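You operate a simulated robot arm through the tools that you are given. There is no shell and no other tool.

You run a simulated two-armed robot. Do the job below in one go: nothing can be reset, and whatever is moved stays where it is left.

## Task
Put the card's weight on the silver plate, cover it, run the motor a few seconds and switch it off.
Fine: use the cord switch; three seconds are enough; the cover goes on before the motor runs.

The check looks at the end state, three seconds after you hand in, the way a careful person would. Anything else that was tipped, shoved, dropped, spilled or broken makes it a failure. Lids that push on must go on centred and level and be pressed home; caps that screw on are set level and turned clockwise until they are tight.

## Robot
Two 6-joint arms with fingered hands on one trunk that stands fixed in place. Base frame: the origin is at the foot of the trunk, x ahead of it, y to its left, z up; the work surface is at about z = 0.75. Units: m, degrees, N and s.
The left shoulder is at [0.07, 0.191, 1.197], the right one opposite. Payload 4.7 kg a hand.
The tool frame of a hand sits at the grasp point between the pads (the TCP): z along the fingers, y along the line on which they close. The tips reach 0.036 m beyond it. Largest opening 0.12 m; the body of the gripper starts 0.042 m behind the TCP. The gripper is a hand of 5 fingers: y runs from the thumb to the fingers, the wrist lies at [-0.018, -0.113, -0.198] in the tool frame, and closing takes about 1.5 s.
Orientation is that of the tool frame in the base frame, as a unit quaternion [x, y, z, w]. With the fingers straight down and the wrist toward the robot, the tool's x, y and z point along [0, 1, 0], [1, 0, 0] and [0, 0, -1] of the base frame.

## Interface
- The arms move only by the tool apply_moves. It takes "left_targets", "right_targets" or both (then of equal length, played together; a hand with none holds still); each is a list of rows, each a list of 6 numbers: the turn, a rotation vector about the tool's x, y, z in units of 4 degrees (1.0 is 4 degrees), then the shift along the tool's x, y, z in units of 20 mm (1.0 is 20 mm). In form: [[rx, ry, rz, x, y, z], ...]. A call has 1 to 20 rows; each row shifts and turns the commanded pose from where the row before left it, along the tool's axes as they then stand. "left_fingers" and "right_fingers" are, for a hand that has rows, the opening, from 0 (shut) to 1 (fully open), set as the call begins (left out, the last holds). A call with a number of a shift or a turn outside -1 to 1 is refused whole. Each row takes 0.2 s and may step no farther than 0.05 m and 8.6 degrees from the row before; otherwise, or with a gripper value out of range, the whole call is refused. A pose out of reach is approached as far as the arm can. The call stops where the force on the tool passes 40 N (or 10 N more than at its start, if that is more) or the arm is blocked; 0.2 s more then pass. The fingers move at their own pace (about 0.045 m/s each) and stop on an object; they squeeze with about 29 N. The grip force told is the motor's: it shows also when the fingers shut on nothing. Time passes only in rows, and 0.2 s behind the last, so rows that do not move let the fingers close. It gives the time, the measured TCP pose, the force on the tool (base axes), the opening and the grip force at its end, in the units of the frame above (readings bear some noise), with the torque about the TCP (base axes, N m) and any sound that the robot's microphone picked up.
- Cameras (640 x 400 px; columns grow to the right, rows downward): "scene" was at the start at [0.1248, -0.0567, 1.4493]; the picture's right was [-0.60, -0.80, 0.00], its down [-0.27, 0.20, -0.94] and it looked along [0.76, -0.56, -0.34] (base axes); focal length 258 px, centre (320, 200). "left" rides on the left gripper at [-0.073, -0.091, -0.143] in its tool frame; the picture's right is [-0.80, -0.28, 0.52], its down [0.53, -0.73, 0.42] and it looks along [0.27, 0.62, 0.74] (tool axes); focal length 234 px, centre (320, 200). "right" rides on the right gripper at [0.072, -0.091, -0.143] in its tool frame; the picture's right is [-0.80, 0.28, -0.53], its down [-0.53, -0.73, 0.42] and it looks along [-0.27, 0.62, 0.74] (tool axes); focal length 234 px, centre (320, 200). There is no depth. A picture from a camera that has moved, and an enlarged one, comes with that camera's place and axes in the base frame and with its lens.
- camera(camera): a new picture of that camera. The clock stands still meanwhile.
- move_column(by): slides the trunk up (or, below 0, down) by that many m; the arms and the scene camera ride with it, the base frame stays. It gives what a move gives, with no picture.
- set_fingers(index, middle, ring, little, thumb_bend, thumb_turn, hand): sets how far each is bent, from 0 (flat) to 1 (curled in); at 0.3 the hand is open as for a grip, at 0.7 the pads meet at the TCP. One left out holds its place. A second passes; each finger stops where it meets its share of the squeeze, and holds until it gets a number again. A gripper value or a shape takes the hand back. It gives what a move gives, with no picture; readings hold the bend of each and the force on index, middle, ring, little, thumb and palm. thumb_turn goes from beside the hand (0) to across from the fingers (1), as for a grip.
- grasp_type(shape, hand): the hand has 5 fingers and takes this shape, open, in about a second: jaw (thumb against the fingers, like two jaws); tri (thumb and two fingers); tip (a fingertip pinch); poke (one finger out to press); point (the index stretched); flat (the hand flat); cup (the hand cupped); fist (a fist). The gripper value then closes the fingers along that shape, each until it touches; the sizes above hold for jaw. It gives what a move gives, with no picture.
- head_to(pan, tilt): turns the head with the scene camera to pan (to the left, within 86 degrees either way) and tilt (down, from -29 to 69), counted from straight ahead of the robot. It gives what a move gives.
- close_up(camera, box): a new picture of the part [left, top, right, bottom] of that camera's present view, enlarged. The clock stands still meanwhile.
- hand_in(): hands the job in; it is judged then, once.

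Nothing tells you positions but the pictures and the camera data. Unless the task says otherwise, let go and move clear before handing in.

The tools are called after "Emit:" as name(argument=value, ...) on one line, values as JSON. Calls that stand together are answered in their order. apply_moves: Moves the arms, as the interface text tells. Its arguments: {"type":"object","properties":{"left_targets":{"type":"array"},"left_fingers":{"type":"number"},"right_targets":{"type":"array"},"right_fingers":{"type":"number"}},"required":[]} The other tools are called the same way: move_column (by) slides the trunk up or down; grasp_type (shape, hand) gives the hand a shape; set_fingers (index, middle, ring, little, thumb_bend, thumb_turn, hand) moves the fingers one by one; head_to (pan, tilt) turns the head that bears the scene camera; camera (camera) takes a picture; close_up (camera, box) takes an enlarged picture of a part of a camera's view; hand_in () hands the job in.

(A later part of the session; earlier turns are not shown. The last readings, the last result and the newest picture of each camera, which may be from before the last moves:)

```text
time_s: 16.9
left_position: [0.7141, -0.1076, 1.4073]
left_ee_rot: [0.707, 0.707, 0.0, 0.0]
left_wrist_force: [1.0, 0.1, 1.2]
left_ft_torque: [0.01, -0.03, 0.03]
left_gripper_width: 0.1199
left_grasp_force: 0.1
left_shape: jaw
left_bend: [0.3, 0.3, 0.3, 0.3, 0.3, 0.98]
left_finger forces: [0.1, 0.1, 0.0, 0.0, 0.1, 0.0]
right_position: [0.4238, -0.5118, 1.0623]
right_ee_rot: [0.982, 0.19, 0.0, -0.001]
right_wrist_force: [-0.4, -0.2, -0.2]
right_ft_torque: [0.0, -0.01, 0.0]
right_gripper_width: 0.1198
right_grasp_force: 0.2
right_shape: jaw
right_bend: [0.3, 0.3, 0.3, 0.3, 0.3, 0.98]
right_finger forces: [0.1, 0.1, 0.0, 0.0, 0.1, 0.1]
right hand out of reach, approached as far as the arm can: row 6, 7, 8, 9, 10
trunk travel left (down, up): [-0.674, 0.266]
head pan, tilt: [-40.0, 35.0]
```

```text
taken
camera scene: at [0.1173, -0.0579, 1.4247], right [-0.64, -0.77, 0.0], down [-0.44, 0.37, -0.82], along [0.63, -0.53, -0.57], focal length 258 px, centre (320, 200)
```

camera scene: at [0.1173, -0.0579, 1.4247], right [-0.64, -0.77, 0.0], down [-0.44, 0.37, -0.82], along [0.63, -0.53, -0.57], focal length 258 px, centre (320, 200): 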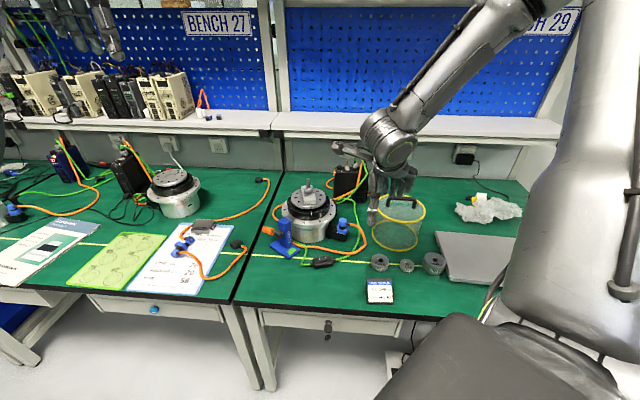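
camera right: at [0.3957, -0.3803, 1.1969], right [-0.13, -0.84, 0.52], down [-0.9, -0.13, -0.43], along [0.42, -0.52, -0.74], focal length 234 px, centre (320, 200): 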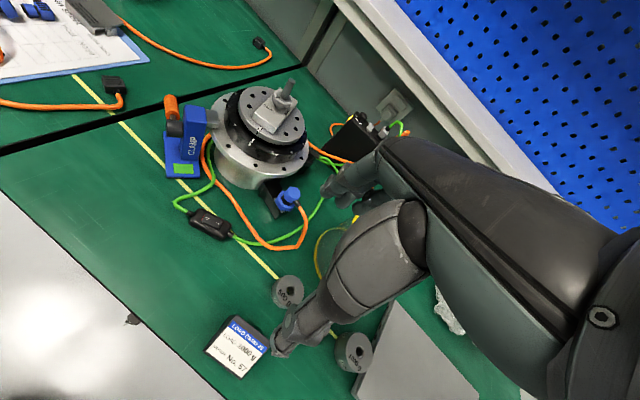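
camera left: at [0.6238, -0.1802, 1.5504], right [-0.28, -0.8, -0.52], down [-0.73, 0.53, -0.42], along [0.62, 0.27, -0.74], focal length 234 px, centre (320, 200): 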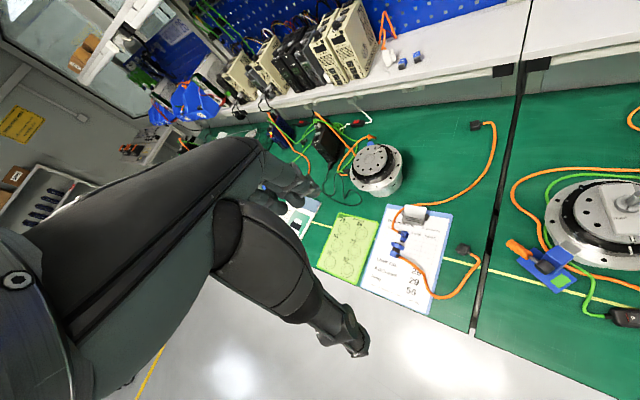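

That looks like an inner reach limit: the wrist was only about 0.37 m from the shoulder. Heading outward to the weight should increase it, so I'll go there directly at this yaw.

Emit:
apply_moves(right_targets=[[0, 0, 0, -0.2, 0.95, 0.2], [0, 0, 0, -0.87, 0.76, 0.31], [0, 0, 0, -0.87, 0.76, 0.31], [0, 0, 0, -0.87, 0.76, 0.31], [0, 0, 0, -0.87, 0.76, 0.31], [0, 0, 0, -0.87, 0.76, 0.31], [0, 0, 0, -0.87, 0.76, 0.31], [0, 0, 0, -0.87, 0.76, 0.31], [0, 0, 0, -0.87, 0.76, 0.31], [0, 0, 0, -0.87, 0.76, 0.31], [0, 0, 0, -0.6, 0.2, 0.31]])

Emit:
camera(camera="scene")

Emit:
camera(camera="right")

```text
time_s: 19.3
left_position: [0.7147, -0.1078, 1.4077]
left_ee_rot: [0.707, 0.707, 0.0, 0.001]
left_wrist_force: [-0.2, 0.2, 0.1]
left_ft_torque: [0.02, -0.02, -0.03]
left_gripper_width: 0.1194
left_grasp_force: 0.1
left_shape: jaw
left_bend: [0.3, 0.3, 0.3, 0.3, 0.3, 0.98]
left_finger forces: [0.0, 0.1, 0.0, 0.0, 0.1, 0.1]
right_position: [0.4036, -0.5789, 1.0301]
right_ee_rot: [0.982, 0.19, 0.0, 0.0]
right_wrist_force: [-0.1, 0.2, -0.3]
right_ft_torque: [-0.02, 0.0, -0.01]
right_gripper_width: 0.1197
right_grasp_force: 0.1
right_shape: jaw
right_bend: [0.3, 0.3, 0.3, 0.3, 0.3, 0.98]
right_finger forces: [0.0, 0.0, 0.0, 0.0, 0.1, 0.0]
right hand out of reach, approached as far as the arm can: row 4, 5, 6, 7, 8, 9, 10, 11
trunk travel left (down, up): [-0.674, 0.266]
head pan, tilt: [-40.0, 35.0]
```

```text
taken
camera scene: at [0.1173, -0.0581, 1.4247], right [-0.64, -0.77, 0.0], down [-0.44, 0.37, -0.82], along [0.63, -0.53, -0.57], focal length 258 px, centre (320, 200)
```

scene: 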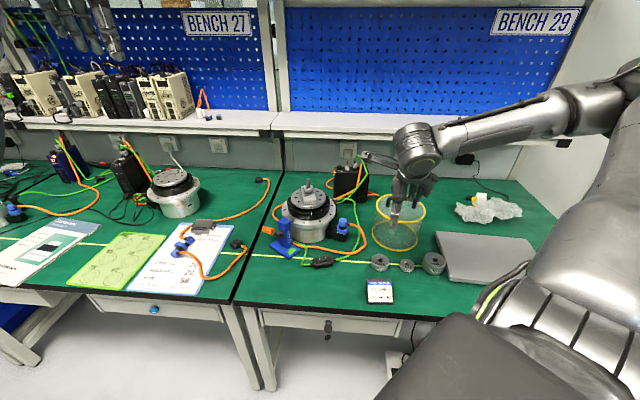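

```text
taken
camera right: at [0.4369, -0.4652, 1.1738], right [-0.64, -0.56, 0.53], down [-0.77, 0.48, -0.42], along [-0.02, -0.68, -0.74], focal length 234 px, centre (320, 200)
```

right: 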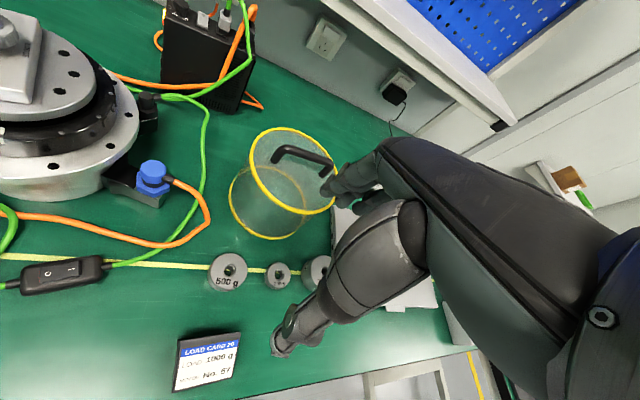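

The limit follows roughly a -45° line from the right shoulder. I'll look at the arm's configuration to understand it.

Emit:
head_to(pan=-80, tilt=15)

Emit:
camera(camera="scene")

Emit:
camera(camera="left")

```text
time_s: 20.4
left_position: [0.7156, -0.1066, 1.4058]
left_ee_rot: [0.706, 0.708, 0.0, 0.0]
left_wrist_force: [-1.3, -0.6, -0.6]
left_ft_torque: [0.05, 0.0, 0.01]
left_gripper_width: 0.1194
left_grasp_force: 0.1
left_shape: jaw
left_bend: [0.3, 0.3, 0.3, 0.3, 0.3, 0.98]
left_finger forces: [0.0, 0.0, 0.0, 0.0, 0.0, 0.0]
right_position: [0.4028, -0.5769, 1.0304]
right_ee_rot: [0.982, 0.191, -0.001, 0.0]
right_wrist_force: [0.4, 0.3, -0.1]
right_ft_torque: [0.03, -0.01, 0.01]
right_gripper_width: 0.1199
right_grasp_force: 0.1
right_shape: jaw
right_bend: [0.3, 0.3, 0.3, 0.3, 0.3, 0.98]
right_finger forces: [0.0, 0.0, 0.1, 0.0, 0.0, 0.1]
trunk travel left (down, up): [-0.674, 0.266]
head pan, tilt: [-80.0, 15.0]
```

```text
taken
camera scene: at [0.0662, -0.0933, 1.4567], right [-0.98, -0.17, 0.0], down [-0.05, 0.26, -0.97], along [0.17, -0.95, -0.26], focal length 258 px, centre (320, 200)
```

scene: 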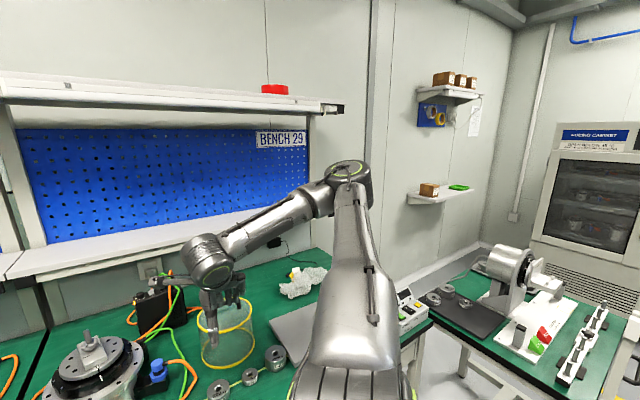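

```text
taken
camera left: at [0.6238, -0.1803, 1.5504], right [-0.28, -0.8, -0.52], down [-0.73, 0.53, -0.42], along [0.62, 0.27, -0.74], focal length 234 px, centre (320, 200)
```

left: 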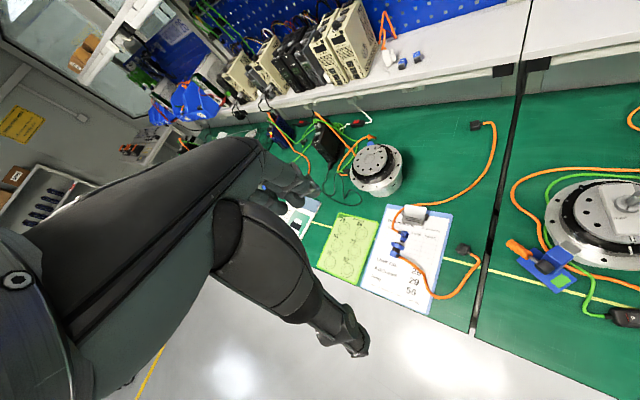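

The elbow is out to the right with the forearm folding back in. Reach may be better lower down, so I'll go down 0.11 m over free space between the weights and cover, and then try moving toward the weight.

Emit:
apply_moves(right_targets=[[0, 0, 0, 0, 0, 1], [0, 0, 0, 0, 0, 1], [0, 0, 0, 0, 0, 1], [0, 0, 0, 0, 0, 1], [0, 0, 0, 0, 0, 1], [0, 0, 0, 0, 0, 0.5]])

Emit:
apply_moves(right_targets=[[0, 0, 0, -0.87, 0.76, 0], [0, 0, 0, -0.87, 0.76, 0], [0, 0, 0, -0.87, 0.76, 0]])

```text
time_s: 21.8
left_position: [0.7155, -0.1068, 1.4074]
left_ee_rot: [0.707, 0.707, 0.0, 0.0]
left_wrist_force: [0.5, 0.7, 0.3]
left_ft_torque: [-0.05, 0.01, -0.01]
left_gripper_width: 0.1196
left_grasp_force: 0.0
left_shape: jaw
left_bend: [0.3, 0.3, 0.3, 0.3, 0.3, 0.98]
left_finger forces: [0.0, 0.1, 0.0, 0.0, 0.0, 0.0]
right_position: [0.4037, -0.5781, 0.9203]
right_ee_rot: [0.982, 0.191, 0.0, 0.001]
right_wrist_force: [0.4, -0.6, 0.3]
right_ft_torque: [0.02, 0.01, -0.02]
right_gripper_width: 0.1198
right_grasp_force: 0.1
right_shape: jaw
right_bend: [0.3, 0.3, 0.3, 0.3, 0.3, 0.98]
right_finger forces: [0.1, 0.0, 0.0, 0.0, 0.1, 0.0]
trunk travel left (down, up): [-0.674, 0.266]
head pan, tilt: [-80.0, 15.0]
```

```text
time_s: 22.6
left_position: [0.7154, -0.1066, 1.4062]
left_ee_rot: [0.707, 0.707, 0.0, 0.001]
left_wrist_force: [-0.2, 1.0, 1.1]
left_ft_torque: [-0.03, 0.01, 0.0]
left_gripper_width: 0.1194
left_grasp_force: 0.2
left_shape: jaw
left_bend: [0.3, 0.3, 0.3, 0.3, 0.3, 0.98]
left_finger forces: [0.0, 0.0, 0.0, 0.0, 0.0, 0.0]
right_position: [0.3725, -0.6384, 0.9213]
right_ee_rot: [0.981, 0.192, 0.0, -0.001]
right_wrist_force: [-1.0, 0.2, -0.4]
right_ft_torque: [0.01, -0.02, -0.01]
right_gripper_width: 0.1199
right_grasp_force: 0.1
right_shape: jaw
right_bend: [0.3, 0.3, 0.3, 0.3, 0.3, 0.98]
right_finger forces: [0.0, 0.1, 0.0, 0.1, 0.0, 0.0]
trunk travel left (down, up): [-0.674, 0.266]
head pan, tilt: [-80.0, 15.0]
```

Lower down it moves freely. I'll go on to hover over the weight and look.

Emit:
apply_moves(right_targets=[[0, 0, 0, -0.97, 0.68, 0], [0, 0, 0, -0.97, 0.68, 0], [0, 0, 0, -0.97, 0.68, 0], [0, 0, 0, -0.97, 0.68, 0]])

Emit:
camera(camera="right")

Emit:
head_to(pan=-60, tilt=40)

Emit:
camera(camera="scene")

```text
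time_s: 23.6
left_position: [0.7154, -0.1069, 1.4065]
left_ee_rot: [0.707, 0.707, 0.001, -0.001]
left_wrist_force: [0.1, -0.2, -0.6]
left_ft_torque: [0.0, 0.02, 0.02]
left_gripper_width: 0.1197
left_grasp_force: 0.0
left_shape: jaw
left_bend: [0.3, 0.3, 0.3, 0.3, 0.3, 0.98]
left_finger forces: [0.0, 0.1, 0.1, 0.1, 0.1, 0.1]
right_position: [0.3724, -0.6402, 0.9186]
right_ee_rot: [0.982, 0.19, 0.0, 0.001]
right_wrist_force: [1.3, -0.1, 0.1]
right_ft_torque: [-0.01, 0.02, 0.02]
right_gripper_width: 0.1199
right_grasp_force: 0.1
right_shape: jaw
right_bend: [0.3, 0.3, 0.3, 0.3, 0.3, 0.98]
right_finger forces: [0.0, 0.1, 0.0, 0.0, 0.0, 0.0]
right hand out of reach, approached as far as the arm can: row 1, 2, 3, 4
trunk travel left (down, up): [-0.674, 0.266]
head pan, tilt: [-80.0, 15.0]
```

```text
taken
camera right: at [0.4055, -0.5269, 1.0634], right [-0.64, -0.56, 0.53], down [-0.77, 0.48, -0.42], along [-0.01, -0.68, -0.74], focal length 234 px, centre (320, 200)
```

right: 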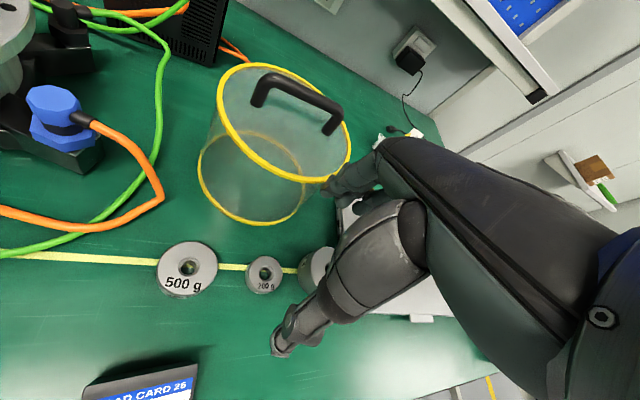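

```text
time_s: 24.5
left_position: [0.7148, -0.1069, 1.407]
left_ee_rot: [0.707, 0.707, 0.0, 0.0]
left_wrist_force: [0.0, -0.2, 0.0]
left_ft_torque: [-0.01, 0.01, 0.02]
left_gripper_width: 0.1197
left_grasp_force: 0.0
left_shape: jaw
left_bend: [0.3, 0.3, 0.3, 0.3, 0.3, 0.98]
left_finger forces: [0.1, 0.0, 0.0, 0.0, 0.0, 0.0]
right_position: [0.3723, -0.6394, 0.92]
right_ee_rot: [0.982, 0.191, 0.0, -0.001]
right_wrist_force: [-0.5, 0.7, -0.1]
right_ft_torque: [0.0, -0.03, -0.02]
right_gripper_width: 0.1199
right_grasp_force: 0.1
right_shape: jaw
right_bend: [0.3, 0.3, 0.3, 0.3, 0.3, 0.98]
right_finger forces: [0.1, 0.0, 0.0, 0.0, 0.1, 0.0]
trunk travel left (down, up): [-0.674, 0.266]
head pan, tilt: [-60.0, 40.0]
```

```text
taken
camera scene: at [0.0924, -0.075, 1.4172], right [-0.87, -0.5, 0.0], down [-0.32, 0.56, -0.77], along [0.38, -0.66, -0.64], focal length 258 px, centre (320, 200)
```

scene: 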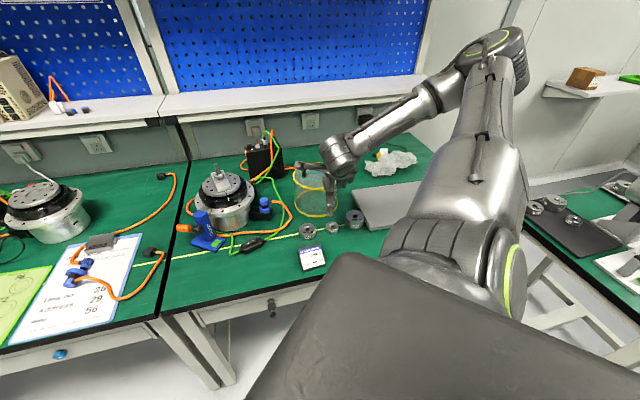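

Lower relative to the shoulder gives more sideways reach, so I'll raise the trunk 0.25 m and come down again.

Emit:
move_column(by=0.25)

Emit:
apply_moves(right_targets=[[0, 0, 0, 0, 0, 1], [0, 0, 0, 0, 0, 1], [0, 0, 0, 0, 0, 1], [0, 0, 0, 0, 0, 1], [0, 0, 0, 0, 0, 1], [0, 0, 0, 0, 0, 1], [0, 0, 0, 0, 0, 1], [0, 0, 0, 0, 0, 1]])

Emit:
apply_moves(right_targets=[[0, 0, 0, -0.97, 0.68, 0], [0, 0, 0, -0.97, 0.68, 0], [0, 0, 0, -0.97, 0.68, 0], [0, 0, 0, -0.97, 0.68, 0]])

```text
time_s: 27.1
left_position: [0.7152, -0.1078, 1.6571]
left_ee_rot: [0.707, 0.707, 0.0, 0.0]
left_wrist_force: [0.1, 0.6, -0.3]
left_ft_torque: [0.06, 0.0, -0.01]
left_gripper_width: 0.1197
left_grasp_force: 0.0
left_shape: jaw
left_bend: [0.3, 0.3, 0.3, 0.3, 0.3, 0.98]
left_finger forces: [0.1, 0.0, 0.1, 0.0, 0.0, 0.1]
right_position: [0.3727, -0.6398, 1.1692]
right_ee_rot: [0.982, 0.191, 0.0, 0.0]
right_wrist_force: [0.3, -0.3, 0.5]
right_ft_torque: [0.0, 0.0, 0.01]
right_gripper_width: 0.1198
right_grasp_force: 0.1
right_shape: jaw
right_bend: [0.3, 0.3, 0.3, 0.3, 0.3, 0.98]
right_finger forces: [0.1, 0.0, 0.0, 0.0, 0.1, 0.1]
trunk travel left (down, up): [-0.924, 0.016]
head pan, tilt: [-60.0, 40.0]
```

```text
time_s: 28.9
left_position: [0.7154, -0.1077, 1.6577]
left_ee_rot: [0.707, 0.707, 0.0, 0.0]
left_wrist_force: [-0.9, -1.0, 0.6]
left_ft_torque: [0.0, -0.01, 0.01]
left_gripper_width: 0.1196
left_grasp_force: 0.1
left_shape: jaw
left_bend: [0.3, 0.3, 0.3, 0.3, 0.3, 0.98]
left_finger forces: [0.0, 0.1, 0.0, 0.0, 0.0, 0.0]
right_position: [0.3724, -0.6403, 1.0092]
right_ee_rot: [0.982, 0.191, 0.0, 0.0]
right_wrist_force: [0.5, -0.5, 0.5]
right_ft_torque: [-0.01, 0.01, -0.01]
right_gripper_width: 0.1198
right_grasp_force: 0.1
right_shape: jaw
right_bend: [0.3, 0.3, 0.3, 0.3, 0.3, 0.98]
right_finger forces: [0.0, 0.0, 0.0, 0.0, 0.0, 0.1]
trunk travel left (down, up): [-0.924, 0.016]
head pan, tilt: [-60.0, 40.0]
```

```text
time_s: 29.9
left_position: [0.7136, -0.1073, 1.6571]
left_ee_rot: [0.707, 0.707, 0.0, 0.0]
left_wrist_force: [0.2, 0.7, 0.0]
left_ft_torque: [0.0, -0.01, 0.0]
left_gripper_width: 0.1197
left_grasp_force: 0.0
left_shape: jaw
left_bend: [0.3, 0.3, 0.3, 0.3, 0.3, 0.98]
left_finger forces: [0.0, 0.0, 0.0, 0.0, 0.0, 0.0]
right_position: [0.3201, -0.7208, 1.0102]
right_ee_rot: [0.981, 0.192, 0.0, 0.0]
right_wrist_force: [-0.3, -0.6, 0.1]
right_ft_torque: [-0.02, 0.0, 0.03]
right_gripper_width: 0.1199
right_grasp_force: 0.1
right_shape: jaw
right_bend: [0.3, 0.3, 0.3, 0.3, 0.3, 0.98]
right_finger forces: [0.0, 0.1, 0.0, 0.1, 0.0, 0.0]
trunk travel left (down, up): [-0.924, 0.016]
head pan, tilt: [-60.0, 40.0]
```

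Raising the trunk worked, and the hand is now above the weight. I'll turn the yaw back to about -28° and look.

Emit:
apply_moves(right_targets=[[0, 0, -1, 0, 0, 0], [0, 0, -1, 0, 0, 0], [0, 0, -1, 0, 0, 0], [0, 0, -1, 0, 0, 0], [0, 0, -1, 0, 0, 0], [0, 0, -1, 0, 0, 0], [0, 0, -1, 0, 0, 0], [0, 0, -1, 0, 0, 0], [0, 0, -1, 0, 0, 0], [0, 0, -1, 0, 0, 0]])

Emit:
camera(camera="right")

Emit:
camera(camera="scene")

```text
time_s: 32.0
left_position: [0.7149, -0.1062, 1.6562]
left_ee_rot: [0.707, 0.707, -0.001, 0.001]
left_wrist_force: [-0.2, -0.1, -0.4]
left_ft_torque: [-0.01, 0.0, -0.02]
left_gripper_width: 0.1198
left_grasp_force: 0.1
left_shape: jaw
left_bend: [0.3, 0.3, 0.3, 0.3, 0.3, 0.98]
left_finger forces: [0.0, 0.0, 0.0, 0.0, 0.0, 0.0]
right_position: [0.3216, -0.7187, 1.0108]
right_ee_rot: [0.857, 0.516, 0.0, 0.0]
right_wrist_force: [0.4, -0.1, -0.5]
right_ft_torque: [0.0, 0.0, 0.03]
right_gripper_width: 0.1198
right_grasp_force: 0.1
right_shape: jaw
right_bend: [0.3, 0.3, 0.3, 0.3, 0.3, 0.98]
right_finger forces: [0.1, 0.0, 0.0, 0.1, 0.0, 0.0]
trunk travel left (down, up): [-0.924, 0.016]
head pan, tilt: [-60.0, 40.0]
```

```text
taken
camera right: at [0.2744, -0.6118, 1.1537], right [-0.13, -0.84, 0.53], down [-0.9, -0.13, -0.42], along [0.42, -0.53, -0.74], focal length 234 px, centre (320, 200)
```

right: 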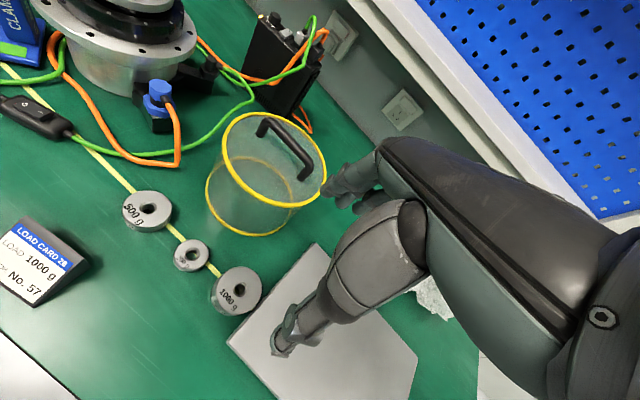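

```text
taken
camera scene: at [0.0925, -0.075, 1.6671], right [-0.87, -0.5, 0.0], down [-0.32, 0.56, -0.77], along [0.38, -0.66, -0.64], focal length 258 px, centre (320, 200)
```

scene: 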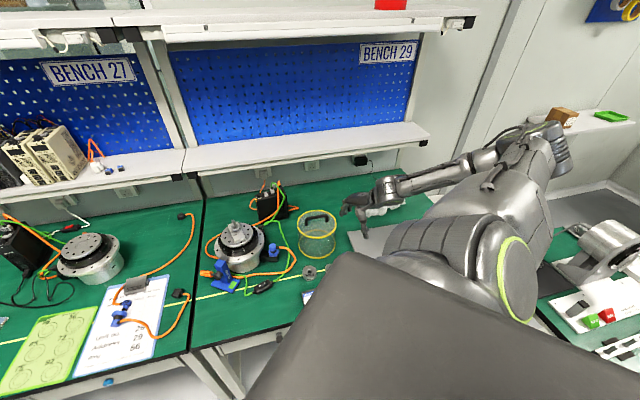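

Emit:
close_up(camera="right", box=[160, 220, 340, 370])

Emit:
close_up(camera="right", box=[190, 90, 350, 250])

```text
2.67 times, centred on (250, 295) of right
camera zoom: at [0.2744, -0.6118, 1.1537], right [-0.13, -0.84, 0.53], down [-0.9, -0.13, -0.42], along [0.42, -0.53, -0.74], focal length 624 px, centre (507, -53)
```

zoom: 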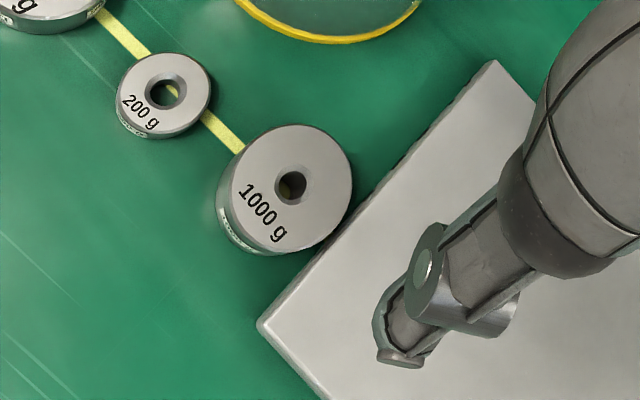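

```text
2.50 times, centred on (270, 170) of right
camera zoom: at [0.2744, -0.6118, 1.1537], right [-0.13, -0.84, 0.53], down [-0.9, -0.13, -0.42], along [0.42, -0.53, -0.74], focal length 585 px, centre (445, 275)
```

zoom: 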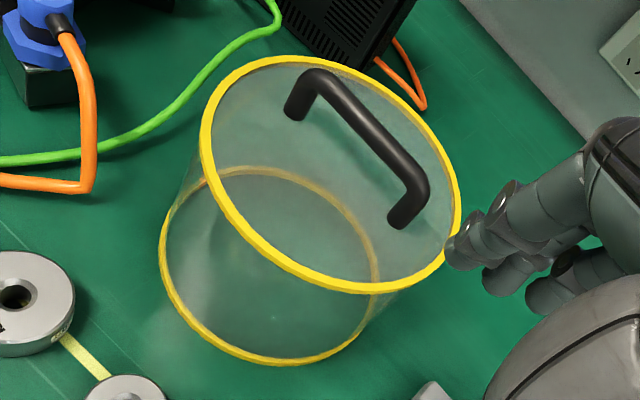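

The weight is within about 1 cm of directly below the TCP, with only a ~5 mm gap to the laptop. The ring and little fingers would overhang the laptop, so I'll switch to the thumb-and-two-fingers shape.

Emit:
grasp_type(shape="tri", hand="right")

Emit:
camera(camera="right")

Emit:
close_up(camera="scene", box=[320, 160, 420, 260])

```text
time_s: 33.0
left_position: [0.7138, -0.1068, 1.6583]
left_ee_rot: [0.707, 0.707, 0.001, 0.0]
left_wrist_force: [0.2, -0.1, 0.9]
left_ft_torque: [0.0, 0.01, -0.01]
left_gripper_width: 0.1198
left_grasp_force: 0.0
left_shape: jaw
left_bend: [0.3, 0.3, 0.3, 0.3, 0.3, 0.98]
left_finger forces: [0.0, 0.1, 0.0, 0.0, 0.1, 0.1]
right_position: [0.3216, -0.7195, 1.0099]
right_ee_rot: [0.858, 0.514, -0.001, 0.0]
right_wrist_force: [-0.3, 0.6, -0.6]
right_ft_torque: [-0.03, -0.02, 0.0]
right_gripper_width: 0.1198
right_grasp_force: 0.0
right_shape: tri
right_bend: [0.3, 0.3, 0.99, 0.99, 0.3, 0.98]
right_finger forces: [0.0, 0.1, 0.1, 0.0, 0.0, 0.0]
trunk travel left (down, up): [-0.924, 0.016]
head pan, tilt: [-60.0, 40.0]
```

```text
taken
camera right: at [0.2745, -0.6116, 1.1537], right [-0.13, -0.84, 0.53], down [-0.9, -0.13, -0.42], along [0.42, -0.53, -0.74], focal length 234 px, centre (320, 200)
```

right: 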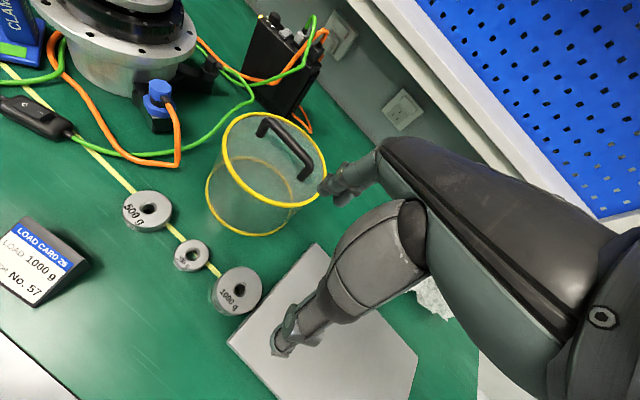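

```text
4.00 times, centred on (370, 210) of scene
camera zoom: at [0.0924, -0.0749, 1.6671], right [-0.87, -0.5, 0.0], down [-0.32, 0.56, -0.77], along [0.38, -0.66, -0.64], focal length 1033 px, centre (120, 160)
```

zoom: 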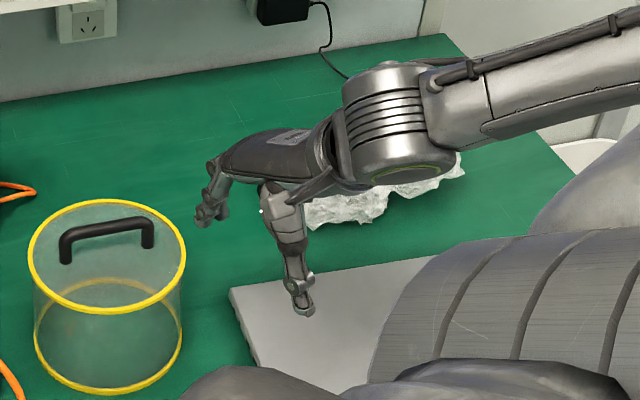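

The tri shape looks right. I'll turn 8° further, shift onto the weight, pre-close a little and descend to check alignment.

Emit:
apply_moves(right_targets=[[0, 0, 1, 0, 0, 0], [0, 0, 1, 0, 0, 0], [0, 0, 0, 0.135, -0.475, 0], [0, 0, 0, 0, 0, 1], [0, 0, 0, 0, 0, 1], [0, 0, 0, 0, 0, 1], [0, 0, 0, 0, 0, 1], [0, 0, 0, 0, 0, 1], [0, 0, 0, 0, 0, 1], [0, 0, 0, 0, 0, 1]], right_fingers=0.88)

Emit:
camera(camera="right")

Emit:
close_up(camera="right", box=[200, 180, 400, 380])

Emit:
close_up(camera="scene", box=[320, 180, 420, 280])

```text
time_s: 35.1
left_position: [0.7146, -0.1069, 1.6579]
left_ee_rot: [0.708, 0.707, 0.0, 0.0]
left_wrist_force: [0.6, 0.0, -0.5]
left_ft_torque: [-0.01, 0.01, 0.02]
left_gripper_width: 0.1196
left_grasp_force: 0.0
left_shape: jaw
left_bend: [0.3, 0.3, 0.3, 0.3, 0.3, 0.98]
left_finger forces: [0.1, 0.1, 0.1, 0.0, 0.0, 0.0]
right_position: [0.3161, -0.7114, 0.8698]
right_ee_rot: [0.891, 0.455, 0.0, 0.0]
right_wrist_force: [0.1, 0.1, -0.7]
right_ft_torque: [0.03, 0.05, 0.0]
right_gripper_width: 0.1056
right_grasp_force: 0.0
right_shape: tri
right_bend: [0.26, 0.32, 0.99, 0.99, 0.43, 0.98]
right_finger forces: [0.1, 0.1, 0.1, 0.1, 0.0, 0.0]
trunk travel left (down, up): [-0.924, 0.016]
head pan, tilt: [-60.0, 40.0]
```

```text
taken
camera right: at [0.2839, -0.5983, 1.0129], right [-0.25, -0.81, 0.53], down [-0.91, 0.0, -0.42], along [0.35, -0.58, -0.74], focal length 234 px, centre (320, 200)
```

right: 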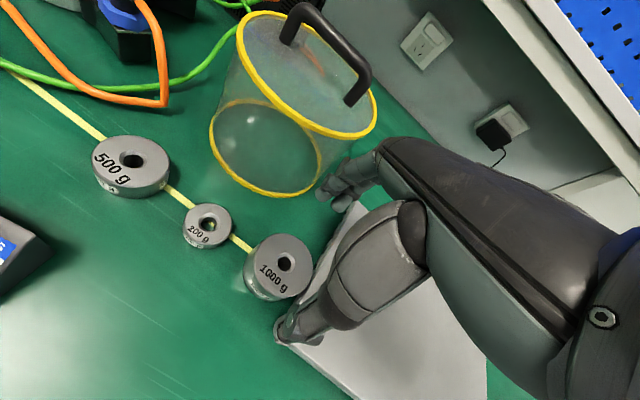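

```text
2.00 times, centred on (300, 280) of right
camera zoom: at [0.2839, -0.5983, 1.0129], right [-0.25, -0.81, 0.53], down [-0.91, 0.0, -0.42], along [0.35, -0.58, -0.74], focal length 468 px, centre (360, 40)
```

zoom: 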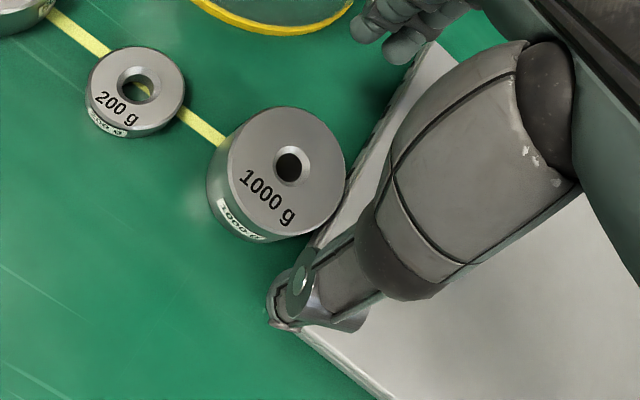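

```text
4.00 times, centred on (370, 230) of scene
camera zoom: at [0.0926, -0.0752, 1.6672], right [-0.87, -0.5, 0.0], down [-0.32, 0.56, -0.77], along [0.38, -0.66, -0.64], focal length 1033 px, centre (120, 80)
```

zoom: 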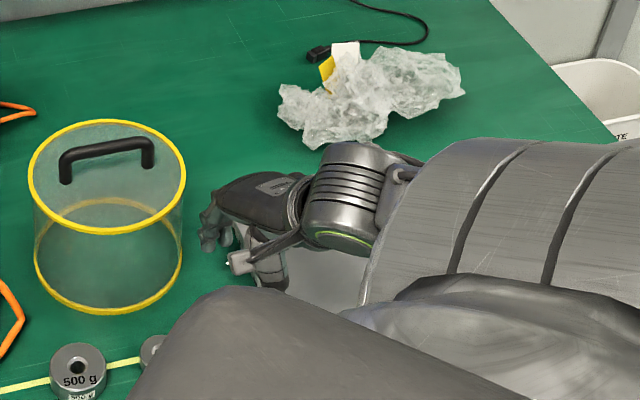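

The weight is centred under the TCP to about 1 mm. I'll descend to grasp height and then close.

Emit:
apply_moves(right_targets=[[0, 0, 0, 0.05, -0.05, 1], [0, 0, 0, 0, 0, 1], [0, 0, 0, 0, 0, 1], [0, 0, 0, 0, 0, 0.8]])

Emit:
camera(camera="right")

Emit:
close_up(camera="right", box=[220, 160, 420, 360])

```text
time_s: 36.1
left_position: [0.7148, -0.1076, 1.6566]
left_ee_rot: [0.707, 0.708, 0.0, 0.001]
left_wrist_force: [0.2, 0.5, -0.1]
left_ft_torque: [0.02, -0.01, 0.02]
left_gripper_width: 0.1193
left_grasp_force: 0.0
left_shape: jaw
left_bend: [0.3, 0.3, 0.3, 0.3, 0.3, 0.98]
left_finger forces: [0.1, 0.1, 0.0, 0.0, 0.0, 0.0]
right_position: [0.3151, -0.7097, 0.7925]
right_ee_rot: [0.891, 0.454, 0.0, 0.0]
right_wrist_force: [0.1, -1.1, 0.4]
right_ft_torque: [0.0, -0.03, -0.03]
right_gripper_width: 0.1059
right_grasp_force: 0.0
right_shape: tri
right_bend: [0.26, 0.32, 0.99, 0.99, 0.43, 0.98]
right_finger forces: [0.1, 0.0, 0.0, 0.0, 0.0, 0.0]
trunk travel left (down, up): [-0.924, 0.016]
head pan, tilt: [-60.0, 40.0]
```

```text
taken
camera right: at [0.2831, -0.5972, 0.9371], right [-0.25, -0.81, 0.53], down [-0.91, 0.0, -0.42], along [0.35, -0.58, -0.74], focal length 234 px, centre (320, 200)
```

right: 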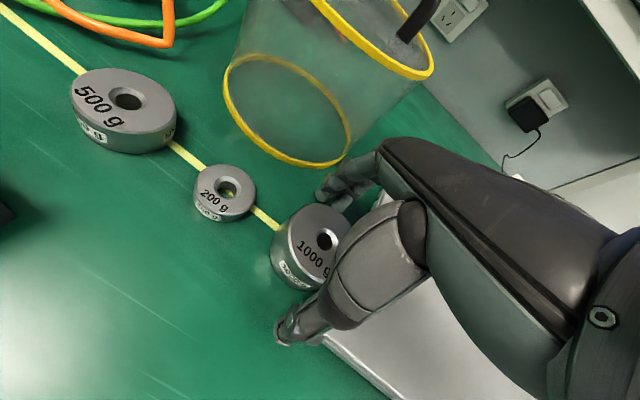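

```text
2.00 times, centred on (320, 260) of right
camera zoom: at [0.2831, -0.5972, 0.9371], right [-0.25, -0.81, 0.53], down [-0.91, 0.0, -0.42], along [0.35, -0.58, -0.74], focal length 468 px, centre (320, 80)
```

zoom: 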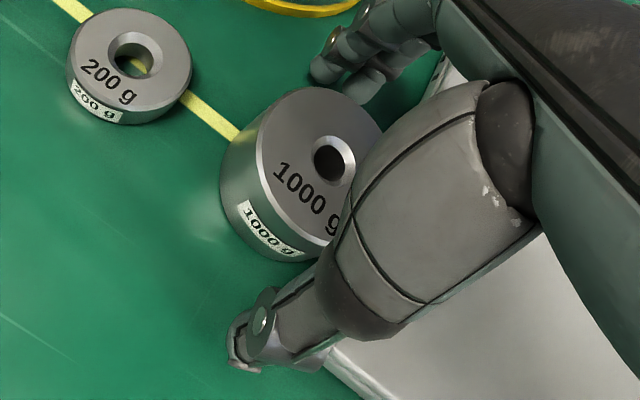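

The fingers straddle the weight without touching anything. Closing now.

Emit:
apply_moves(right_targets=[[0, 0, 0, 0, 0, 0], [0, 0, 0, 0, 0, 0], [0, 0, 0, 0, 0, 0], [0, 0, 0, 0, 0, 0], [0, 0, 0, 0, 0, 0], [0, 0, 0, 0, 0, 0], [0, 0, 0, 0, 0, 0], [0, 0, 0, 0, 0, 0]], right_fingers=0)

Emit:
close_up(camera="right", box=[220, 160, 420, 360])

```text
time_s: 38.0
left_position: [0.7152, -0.1073, 1.6573]
left_ee_rot: [0.707, 0.707, 0.0, -0.001]
left_wrist_force: [-0.6, -0.2, 0.7]
left_ft_torque: [0.03, -0.03, 0.0]
left_gripper_width: 0.1196
left_grasp_force: 0.1
left_shape: jaw
left_bend: [0.3, 0.3, 0.3, 0.3, 0.3, 0.98]
left_finger forces: [0.1, 0.0, 0.1, 0.0, 0.1, 0.0]
right_position: [0.3139, -0.7103, 0.7941]
right_ee_rot: [0.891, 0.454, 0.0, 0.0]
right_wrist_force: [-0.7, -1.0, 0.0]
right_ft_torque: [0.03, 0.0, -0.01]
right_gripper_width: 0.0577
right_grasp_force: 28.6
right_shape: tri
right_bend: [0.74, 0.45, 1.0, 1.0, 0.72, 1.0]
right_finger forces: [12.7, 12.4, 0.0, 0.1, 26.5, 0.0]
trunk travel left (down, up): [-0.924, 0.016]
head pan, tilt: [-60.0, 40.0]
```

```text
2.00 times, centred on (320, 260) of right
camera zoom: at [0.2829, -0.5972, 0.9371], right [-0.25, -0.81, 0.53], down [-0.91, 0.0, -0.42], along [0.35, -0.58, -0.74], focal length 468 px, centre (320, 80)
```

zoom: 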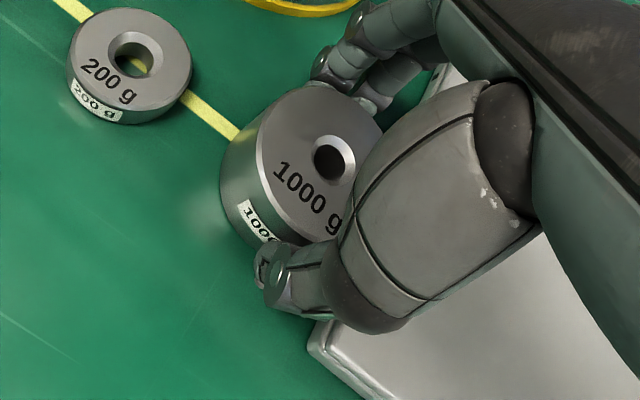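

A firm grip: about 12.5 N on each finger and 26.5 N on the thumb. Lifting.

Emit:
apply_moves(right_targets=[[0, 0, 0, 0, 0, -0.3], [0, 0, 0, 0, 0, -0.5], [0, 0, 0, 0, 0, -0.7], [0, 0, 0, 0, 0, -1], [0, 0, 0, 0, 0, -1], [0, 0, 0, 0, 0, -1]])

Emit:
camera(camera="right")

```text
time_s: 39.4
left_position: [0.7147, -0.1074, 1.6561]
left_ee_rot: [0.707, 0.707, -0.001, 0.0]
left_wrist_force: [0.2, 0.2, -0.4]
left_ft_torque: [-0.02, 0.02, 0.01]
left_gripper_width: 0.1196
left_grasp_force: 0.1
left_shape: jaw
left_bend: [0.3, 0.3, 0.3, 0.3, 0.3, 0.98]
left_finger forces: [0.0, 0.1, 0.1, 0.0, 0.1, 0.0]
right_position: [0.315, -0.7106, 0.8823]
right_ee_rot: [0.891, 0.454, 0.0, -0.001]
right_wrist_force: [-0.8, 0.4, -9.2]
right_ft_torque: [-0.02, 0.0, -0.01]
right_gripper_width: 0.0573
right_grasp_force: 29.3
right_shape: tri
right_bend: [0.74, 0.45, 1.0, 1.0, 0.72, 1.0]
right_finger forces: [12.9, 12.6, 0.1, 0.0, 26.2, 0.0]
trunk travel left (down, up): [-0.924, 0.016]
head pan, tilt: [-60.0, 40.0]
```

```text
taken
camera right: at [0.2835, -0.5983, 1.0271], right [-0.25, -0.82, 0.52], down [-0.91, 0.0, -0.42], along [0.34, -0.58, -0.74], focal length 234 px, centre (320, 200)
```

right: 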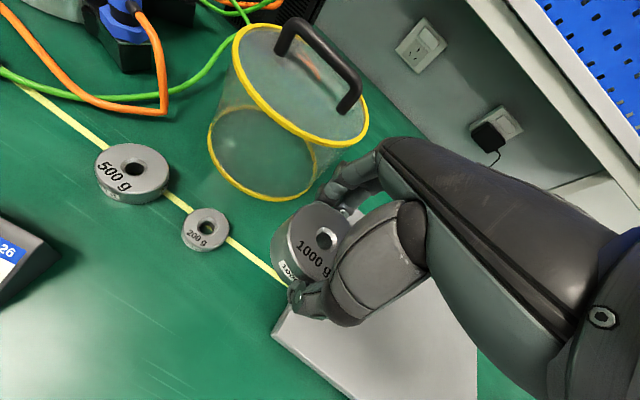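

It's lifted and level. I'll measure the hole's centre in the tool frame before going to the post.

Emit:
close_up(camera="right", box=[260, 190, 360, 290])

Emit:
head_to(pan=-38, tilt=42)

Emit:
camera(camera="scene")

Emit:
close_up(camera="scene", box=[270, 120, 430, 260])

```text
4.00 times, centred on (310, 240) of right
camera zoom: at [0.2835, -0.5983, 1.0271], right [-0.25, -0.82, 0.52], down [-0.91, 0.0, -0.42], along [0.34, -0.58, -0.74], focal length 937 px, centre (360, 40)
```

zoom: 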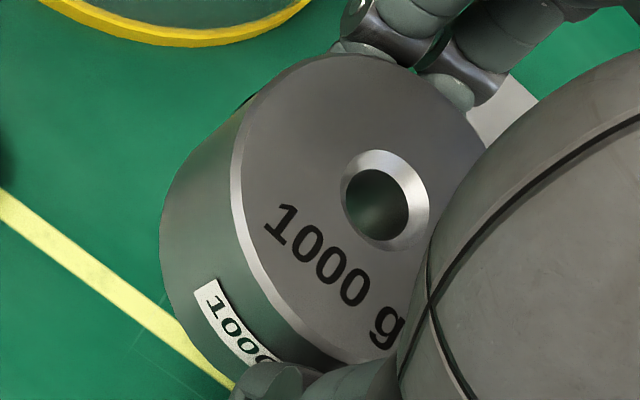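

```text
time_s: 40.2
left_position: [0.715, -0.1088, 1.6565]
left_ee_rot: [0.707, 0.707, 0.0, 0.0]
left_wrist_force: [0.2, 0.2, 0.0]
left_ft_torque: [-0.05, 0.02, 0.01]
left_gripper_width: 0.1197
left_grasp_force: 0.1
left_shape: jaw
left_bend: [0.3, 0.3, 0.3, 0.3, 0.3, 0.98]
left_finger forces: [0.0, 0.0, 0.0, 0.1, 0.0, 0.0]
right_position: [0.3151, -0.7116, 0.8839]
right_ee_rot: [0.891, 0.454, 0.0, 0.0]
right_wrist_force: [-0.7, 0.0, -9.8]
right_ft_torque: [-0.03, 0.01, -0.01]
right_gripper_width: 0.0575
right_grasp_force: 28.8
right_shape: tri
right_bend: [0.74, 0.45, 1.0, 1.0, 0.72, 1.0]
right_finger forces: [12.9, 12.8, 0.0, 0.1, 26.3, 0.0]
trunk travel left (down, up): [-0.924, 0.016]
head pan, tilt: [-38.0, 42.0]
```

```text
taken
camera scene: at [0.1166, -0.0546, 1.6641], right [-0.62, -0.79, 0.0], down [-0.53, 0.41, -0.74], along [0.58, -0.46, -0.67], focal length 258 px, centre (320, 200)
```

scene: 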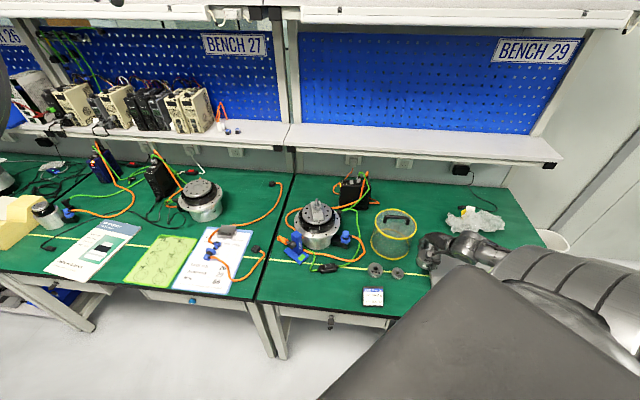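

```text
2.86 times, centred on (350, 190) of scene
camera zoom: at [0.1166, -0.0546, 1.6641], right [-0.62, -0.79, 0.0], down [-0.53, 0.41, -0.74], along [0.58, -0.46, -0.67], focal length 738 px, centre (234, 229)
```

zoom: 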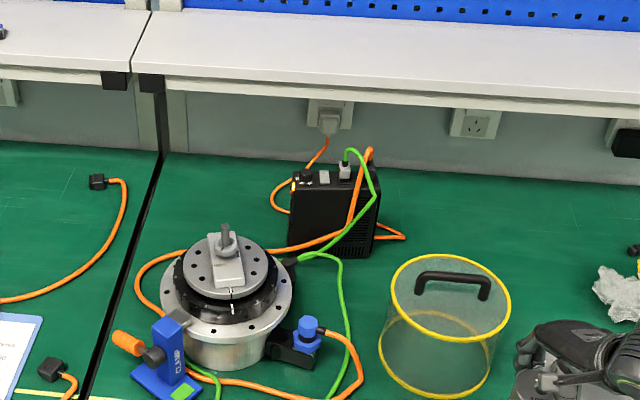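

I'll get precise close-ups of the post and the cover from this higher viewpoint for triangulation.

Emit:
close_up(camera="scene", box=[290, 190, 350, 230])

Emit:
close_up(camera="scene", box=[275, 190, 365, 260])

Emit:
close_up(camera="scene", box=[360, 200, 430, 270])

```text
10.00 times, centred on (320, 210) of scene
camera zoom: at [0.1166, -0.0546, 1.6641], right [-0.62, -0.79, 0.0], down [-0.53, 0.41, -0.74], along [0.58, -0.46, -0.67], focal length 2582 px, centre (320, 100)
```

zoom: 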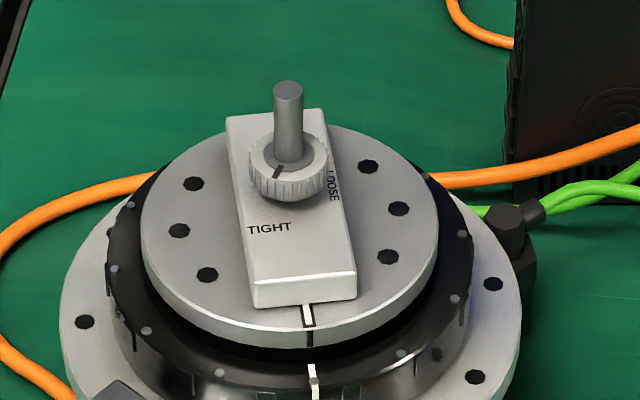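

```text
5.71 times, centred on (320, 225) of scene
camera zoom: at [0.1166, -0.0546, 1.6641], right [-0.62, -0.79, 0.0], down [-0.53, 0.41, -0.74], along [0.58, -0.46, -0.67], focal length 1475 px, centre (320, 57)
```

zoom: 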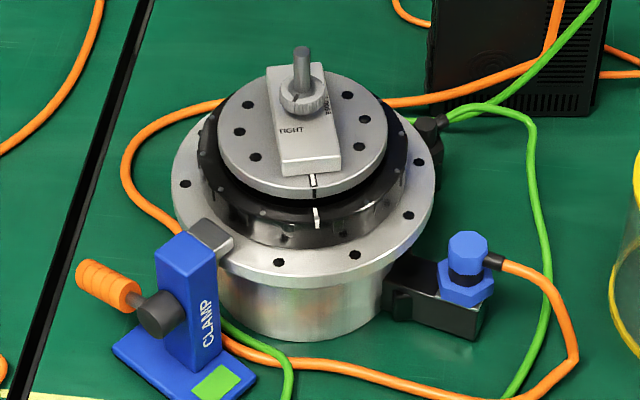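

```text
5.71 times, centred on (395, 235) of scene
camera zoom: at [0.1166, -0.0546, 1.6641], right [-0.62, -0.79, 0.0], down [-0.53, 0.41, -0.74], along [0.58, -0.46, -0.67], focal length 1475 px, centre (-109, 0)
```

zoom: 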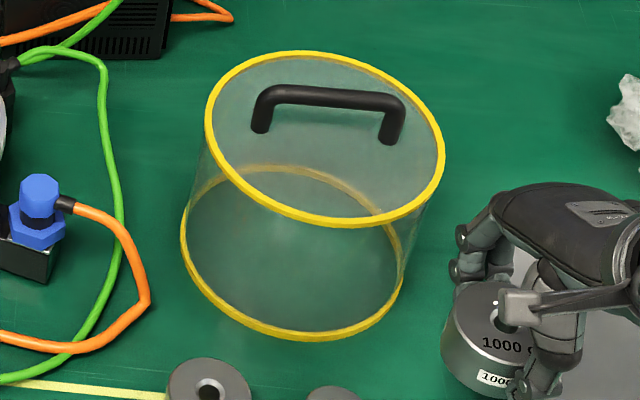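

I put the post at about (0.721, -0.511) with its top at z ≈ 0.986. The hole is ~15 mm against a ~12 mm post, centred at tool (-1, +5) mm. I'll lift to a safe height and travel to a spot 60 mm beside the post.

Emit:
apply_moves(right_targets=[[0, 0, 0, 0, 0, -1], [0, 0, 0, 0, 0, -1], [0, 0, 0, 0, 0, -1], [0, 0, 0, 0, 0, -1], [0, 0, 0, 0, 0, -1], [0, 0, 0, 0, 0, -1]])

Emit:
apply_moves(right_targets=[[0, 0, 0, 0.95, 0.57, -0.156], [0, 0, 0, 0.95, 0.57, -0.156], [0, 0, 0, 0.95, 0.57, -0.156], [0, 0, 0, 0.95, 0.57, -0.156], [0, 0, 0, 0.95, 0.57, -0.156], [0, 0, 0, 0.95, 0.57, -0.156], [0, 0, 0, 0.95, 0.57, -0.156], [0, 0, 0, 0.95, 0.57, -0.156], [0, 0, 0, 0.95, 0.57, -0.156]])

Emit:
camera(camera="right")

```text
time_s: 41.6
left_position: [0.7156, -0.1082, 1.6573]
left_ee_rot: [0.707, 0.707, 0.0, 0.0]
left_wrist_force: [-0.8, -0.2, 0.7]
left_ft_torque: [0.01, -0.01, 0.02]
left_gripper_width: 0.1196
left_grasp_force: 0.1
left_shape: jaw
left_bend: [0.3, 0.3, 0.3, 0.3, 0.3, 0.98]
left_finger forces: [0.0, 0.0, 0.0, 0.0, 0.0, 0.0]
right_position: [0.3152, -0.7102, 1.0027]
right_ee_rot: [0.891, 0.454, 0.0, -0.001]
right_wrist_force: [0.2, 0.7, -10.3]
right_ft_torque: [-0.01, 0.04, 0.0]
right_gripper_width: 0.0572
right_grasp_force: 29.2
right_shape: tri
right_bend: [0.74, 0.45, 1.0, 1.0, 0.72, 1.0]
right_finger forces: [12.9, 12.6, 0.0, 0.0, 26.1, 0.0]
trunk travel left (down, up): [-0.924, 0.016]
head pan, tilt: [-38.0, 42.0]
```

```text
time_s: 43.6
left_position: [0.7185, -0.1077, 1.6564]
left_ee_rot: [0.707, 0.707, 0.0, 0.0]
left_wrist_force: [0.3, 0.4, -0.4]
left_ft_torque: [-0.02, 0.02, 0.01]
left_gripper_width: 0.1195
left_grasp_force: 0.1
left_shape: jaw
left_bend: [0.3, 0.3, 0.3, 0.3, 0.3, 0.98]
left_finger forces: [0.0, 0.1, 0.0, 0.0, 0.0, 0.1]
right_position: [0.5016, -0.6318, 1.0308]
right_ee_rot: [0.891, 0.454, -0.001, -0.001]
right_wrist_force: [0.1, 0.0, -9.4]
right_ft_torque: [0.03, 0.01, 0.0]
right_gripper_width: 0.0571
right_grasp_force: 28.7
right_shape: tri
right_bend: [0.74, 0.45, 1.0, 1.0, 0.72, 1.0]
right_finger forces: [13.1, 12.6, 0.1, 0.0, 26.2, 0.0]
trunk travel left (down, up): [-0.924, 0.016]
head pan, tilt: [-38.0, 42.0]
```

```text
taken
camera right: at [0.4698, -0.5189, 1.1743], right [-0.24, -0.81, 0.53], down [-0.91, 0.0, -0.42], along [0.34, -0.58, -0.74], focal length 234 px, centre (320, 200)
```

right: 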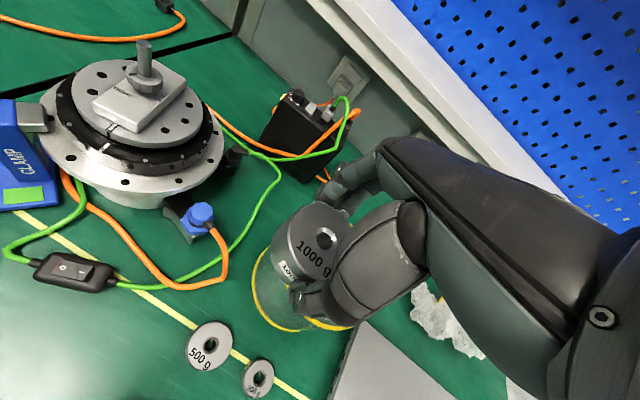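

On track, with the grip steady. I'll continue to the pre-position.

Emit:
apply_moves(right_targets=[[0, 0, 0, 0.95, 0.57, -0.156], [0, 0, 0, 0.95, 0.57, -0.156], [0, 0, 0, 0.95, 0.57, -0.156], [0, 0, 0, 0.95, 0.57, -0.156], [0, 0, 0, 0.95, 0.57, -0.156], [0, 0, 0, 0.95, 0.57, -0.156], [0, 0, 0, 0.95, 0.57, -0.156], [0, 0, 0, 0.95, 0.57, -0.156], [0, 0, 0, 0.95, 0.57, -0.156]])

Emit:
camera(camera="right")

Emit:
close_up(camera="right", box=[200, 180, 360, 310])

Emit:
close_up(camera="scene", box=[270, 150, 370, 250])

```text
time_s: 45.6
left_position: [0.7185, -0.1077, 1.656]
left_ee_rot: [0.707, 0.707, -0.001, 0.0]
left_wrist_force: [0.4, 0.6, 1.0]
left_ft_torque: [-0.02, 0.01, 0.04]
left_gripper_width: 0.1196
left_grasp_force: 0.0
left_shape: jaw
left_bend: [0.3, 0.3, 0.3, 0.3, 0.3, 0.98]
left_finger forces: [0.0, 0.0, 0.0, 0.0, 0.1, 0.1]
right_position: [0.6845, -0.554, 1.0583]
right_ee_rot: [0.891, 0.455, -0.001, -0.001]
right_wrist_force: [-0.1, 0.0, -9.8]
right_ft_torque: [0.01, 0.01, 0.0]
right_gripper_width: 0.0572
right_grasp_force: 28.9
right_shape: tri
right_bend: [0.74, 0.45, 1.0, 1.0, 0.72, 1.0]
right_finger forces: [13.1, 12.8, 0.1, 0.0, 26.1, 0.0]
trunk travel left (down, up): [-0.924, 0.016]
head pan, tilt: [-38.0, 42.0]
```

```text
taken
camera right: at [0.6534, -0.4409, 1.2021], right [-0.24, -0.81, 0.53], down [-0.91, 0.0, -0.42], along [0.34, -0.58, -0.74], focal length 234 px, centre (320, 200)
```

right: 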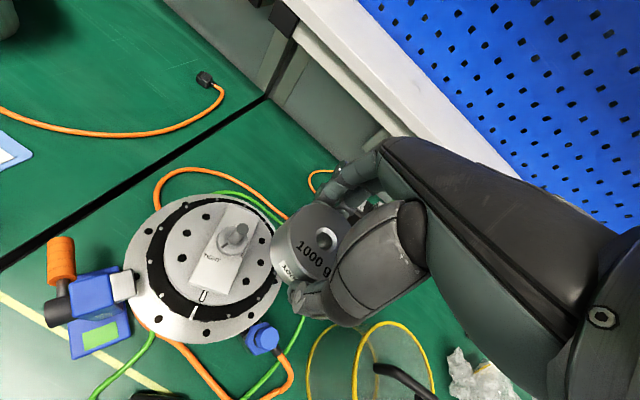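

```text
3.08 times, centred on (280, 245) of right
camera zoom: at [0.6534, -0.4409, 1.2021], right [-0.24, -0.81, 0.53], down [-0.91, 0.0, -0.42], along [0.34, -0.58, -0.74], focal length 720 px, centre (443, 62)
```

zoom: 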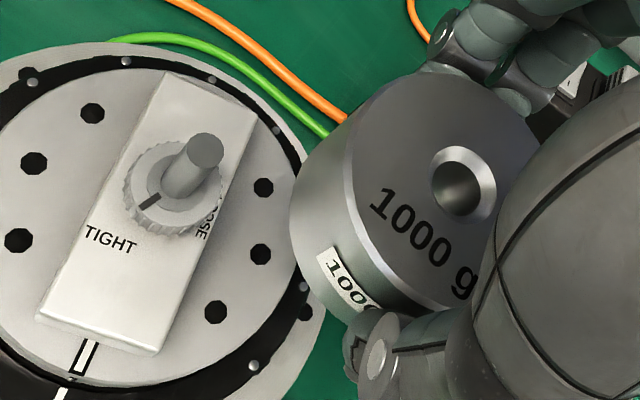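

```text
4.00 times, centred on (320, 200) of scene
camera zoom: at [0.1191, -0.0529, 1.6639], right [-0.62, -0.79, 0.0], down [-0.53, 0.41, -0.74], along [0.58, -0.46, -0.67], focal length 1033 px, centre (320, 200)
```

zoom: 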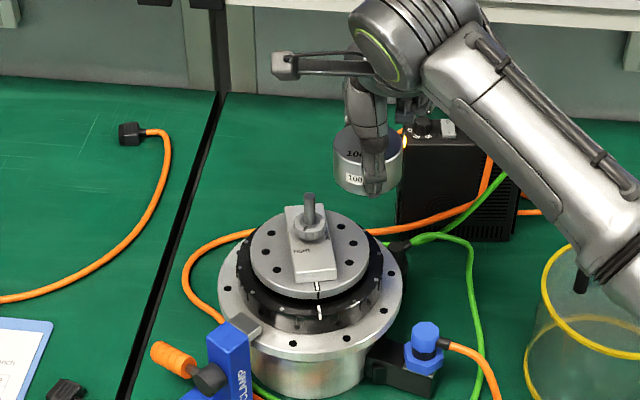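

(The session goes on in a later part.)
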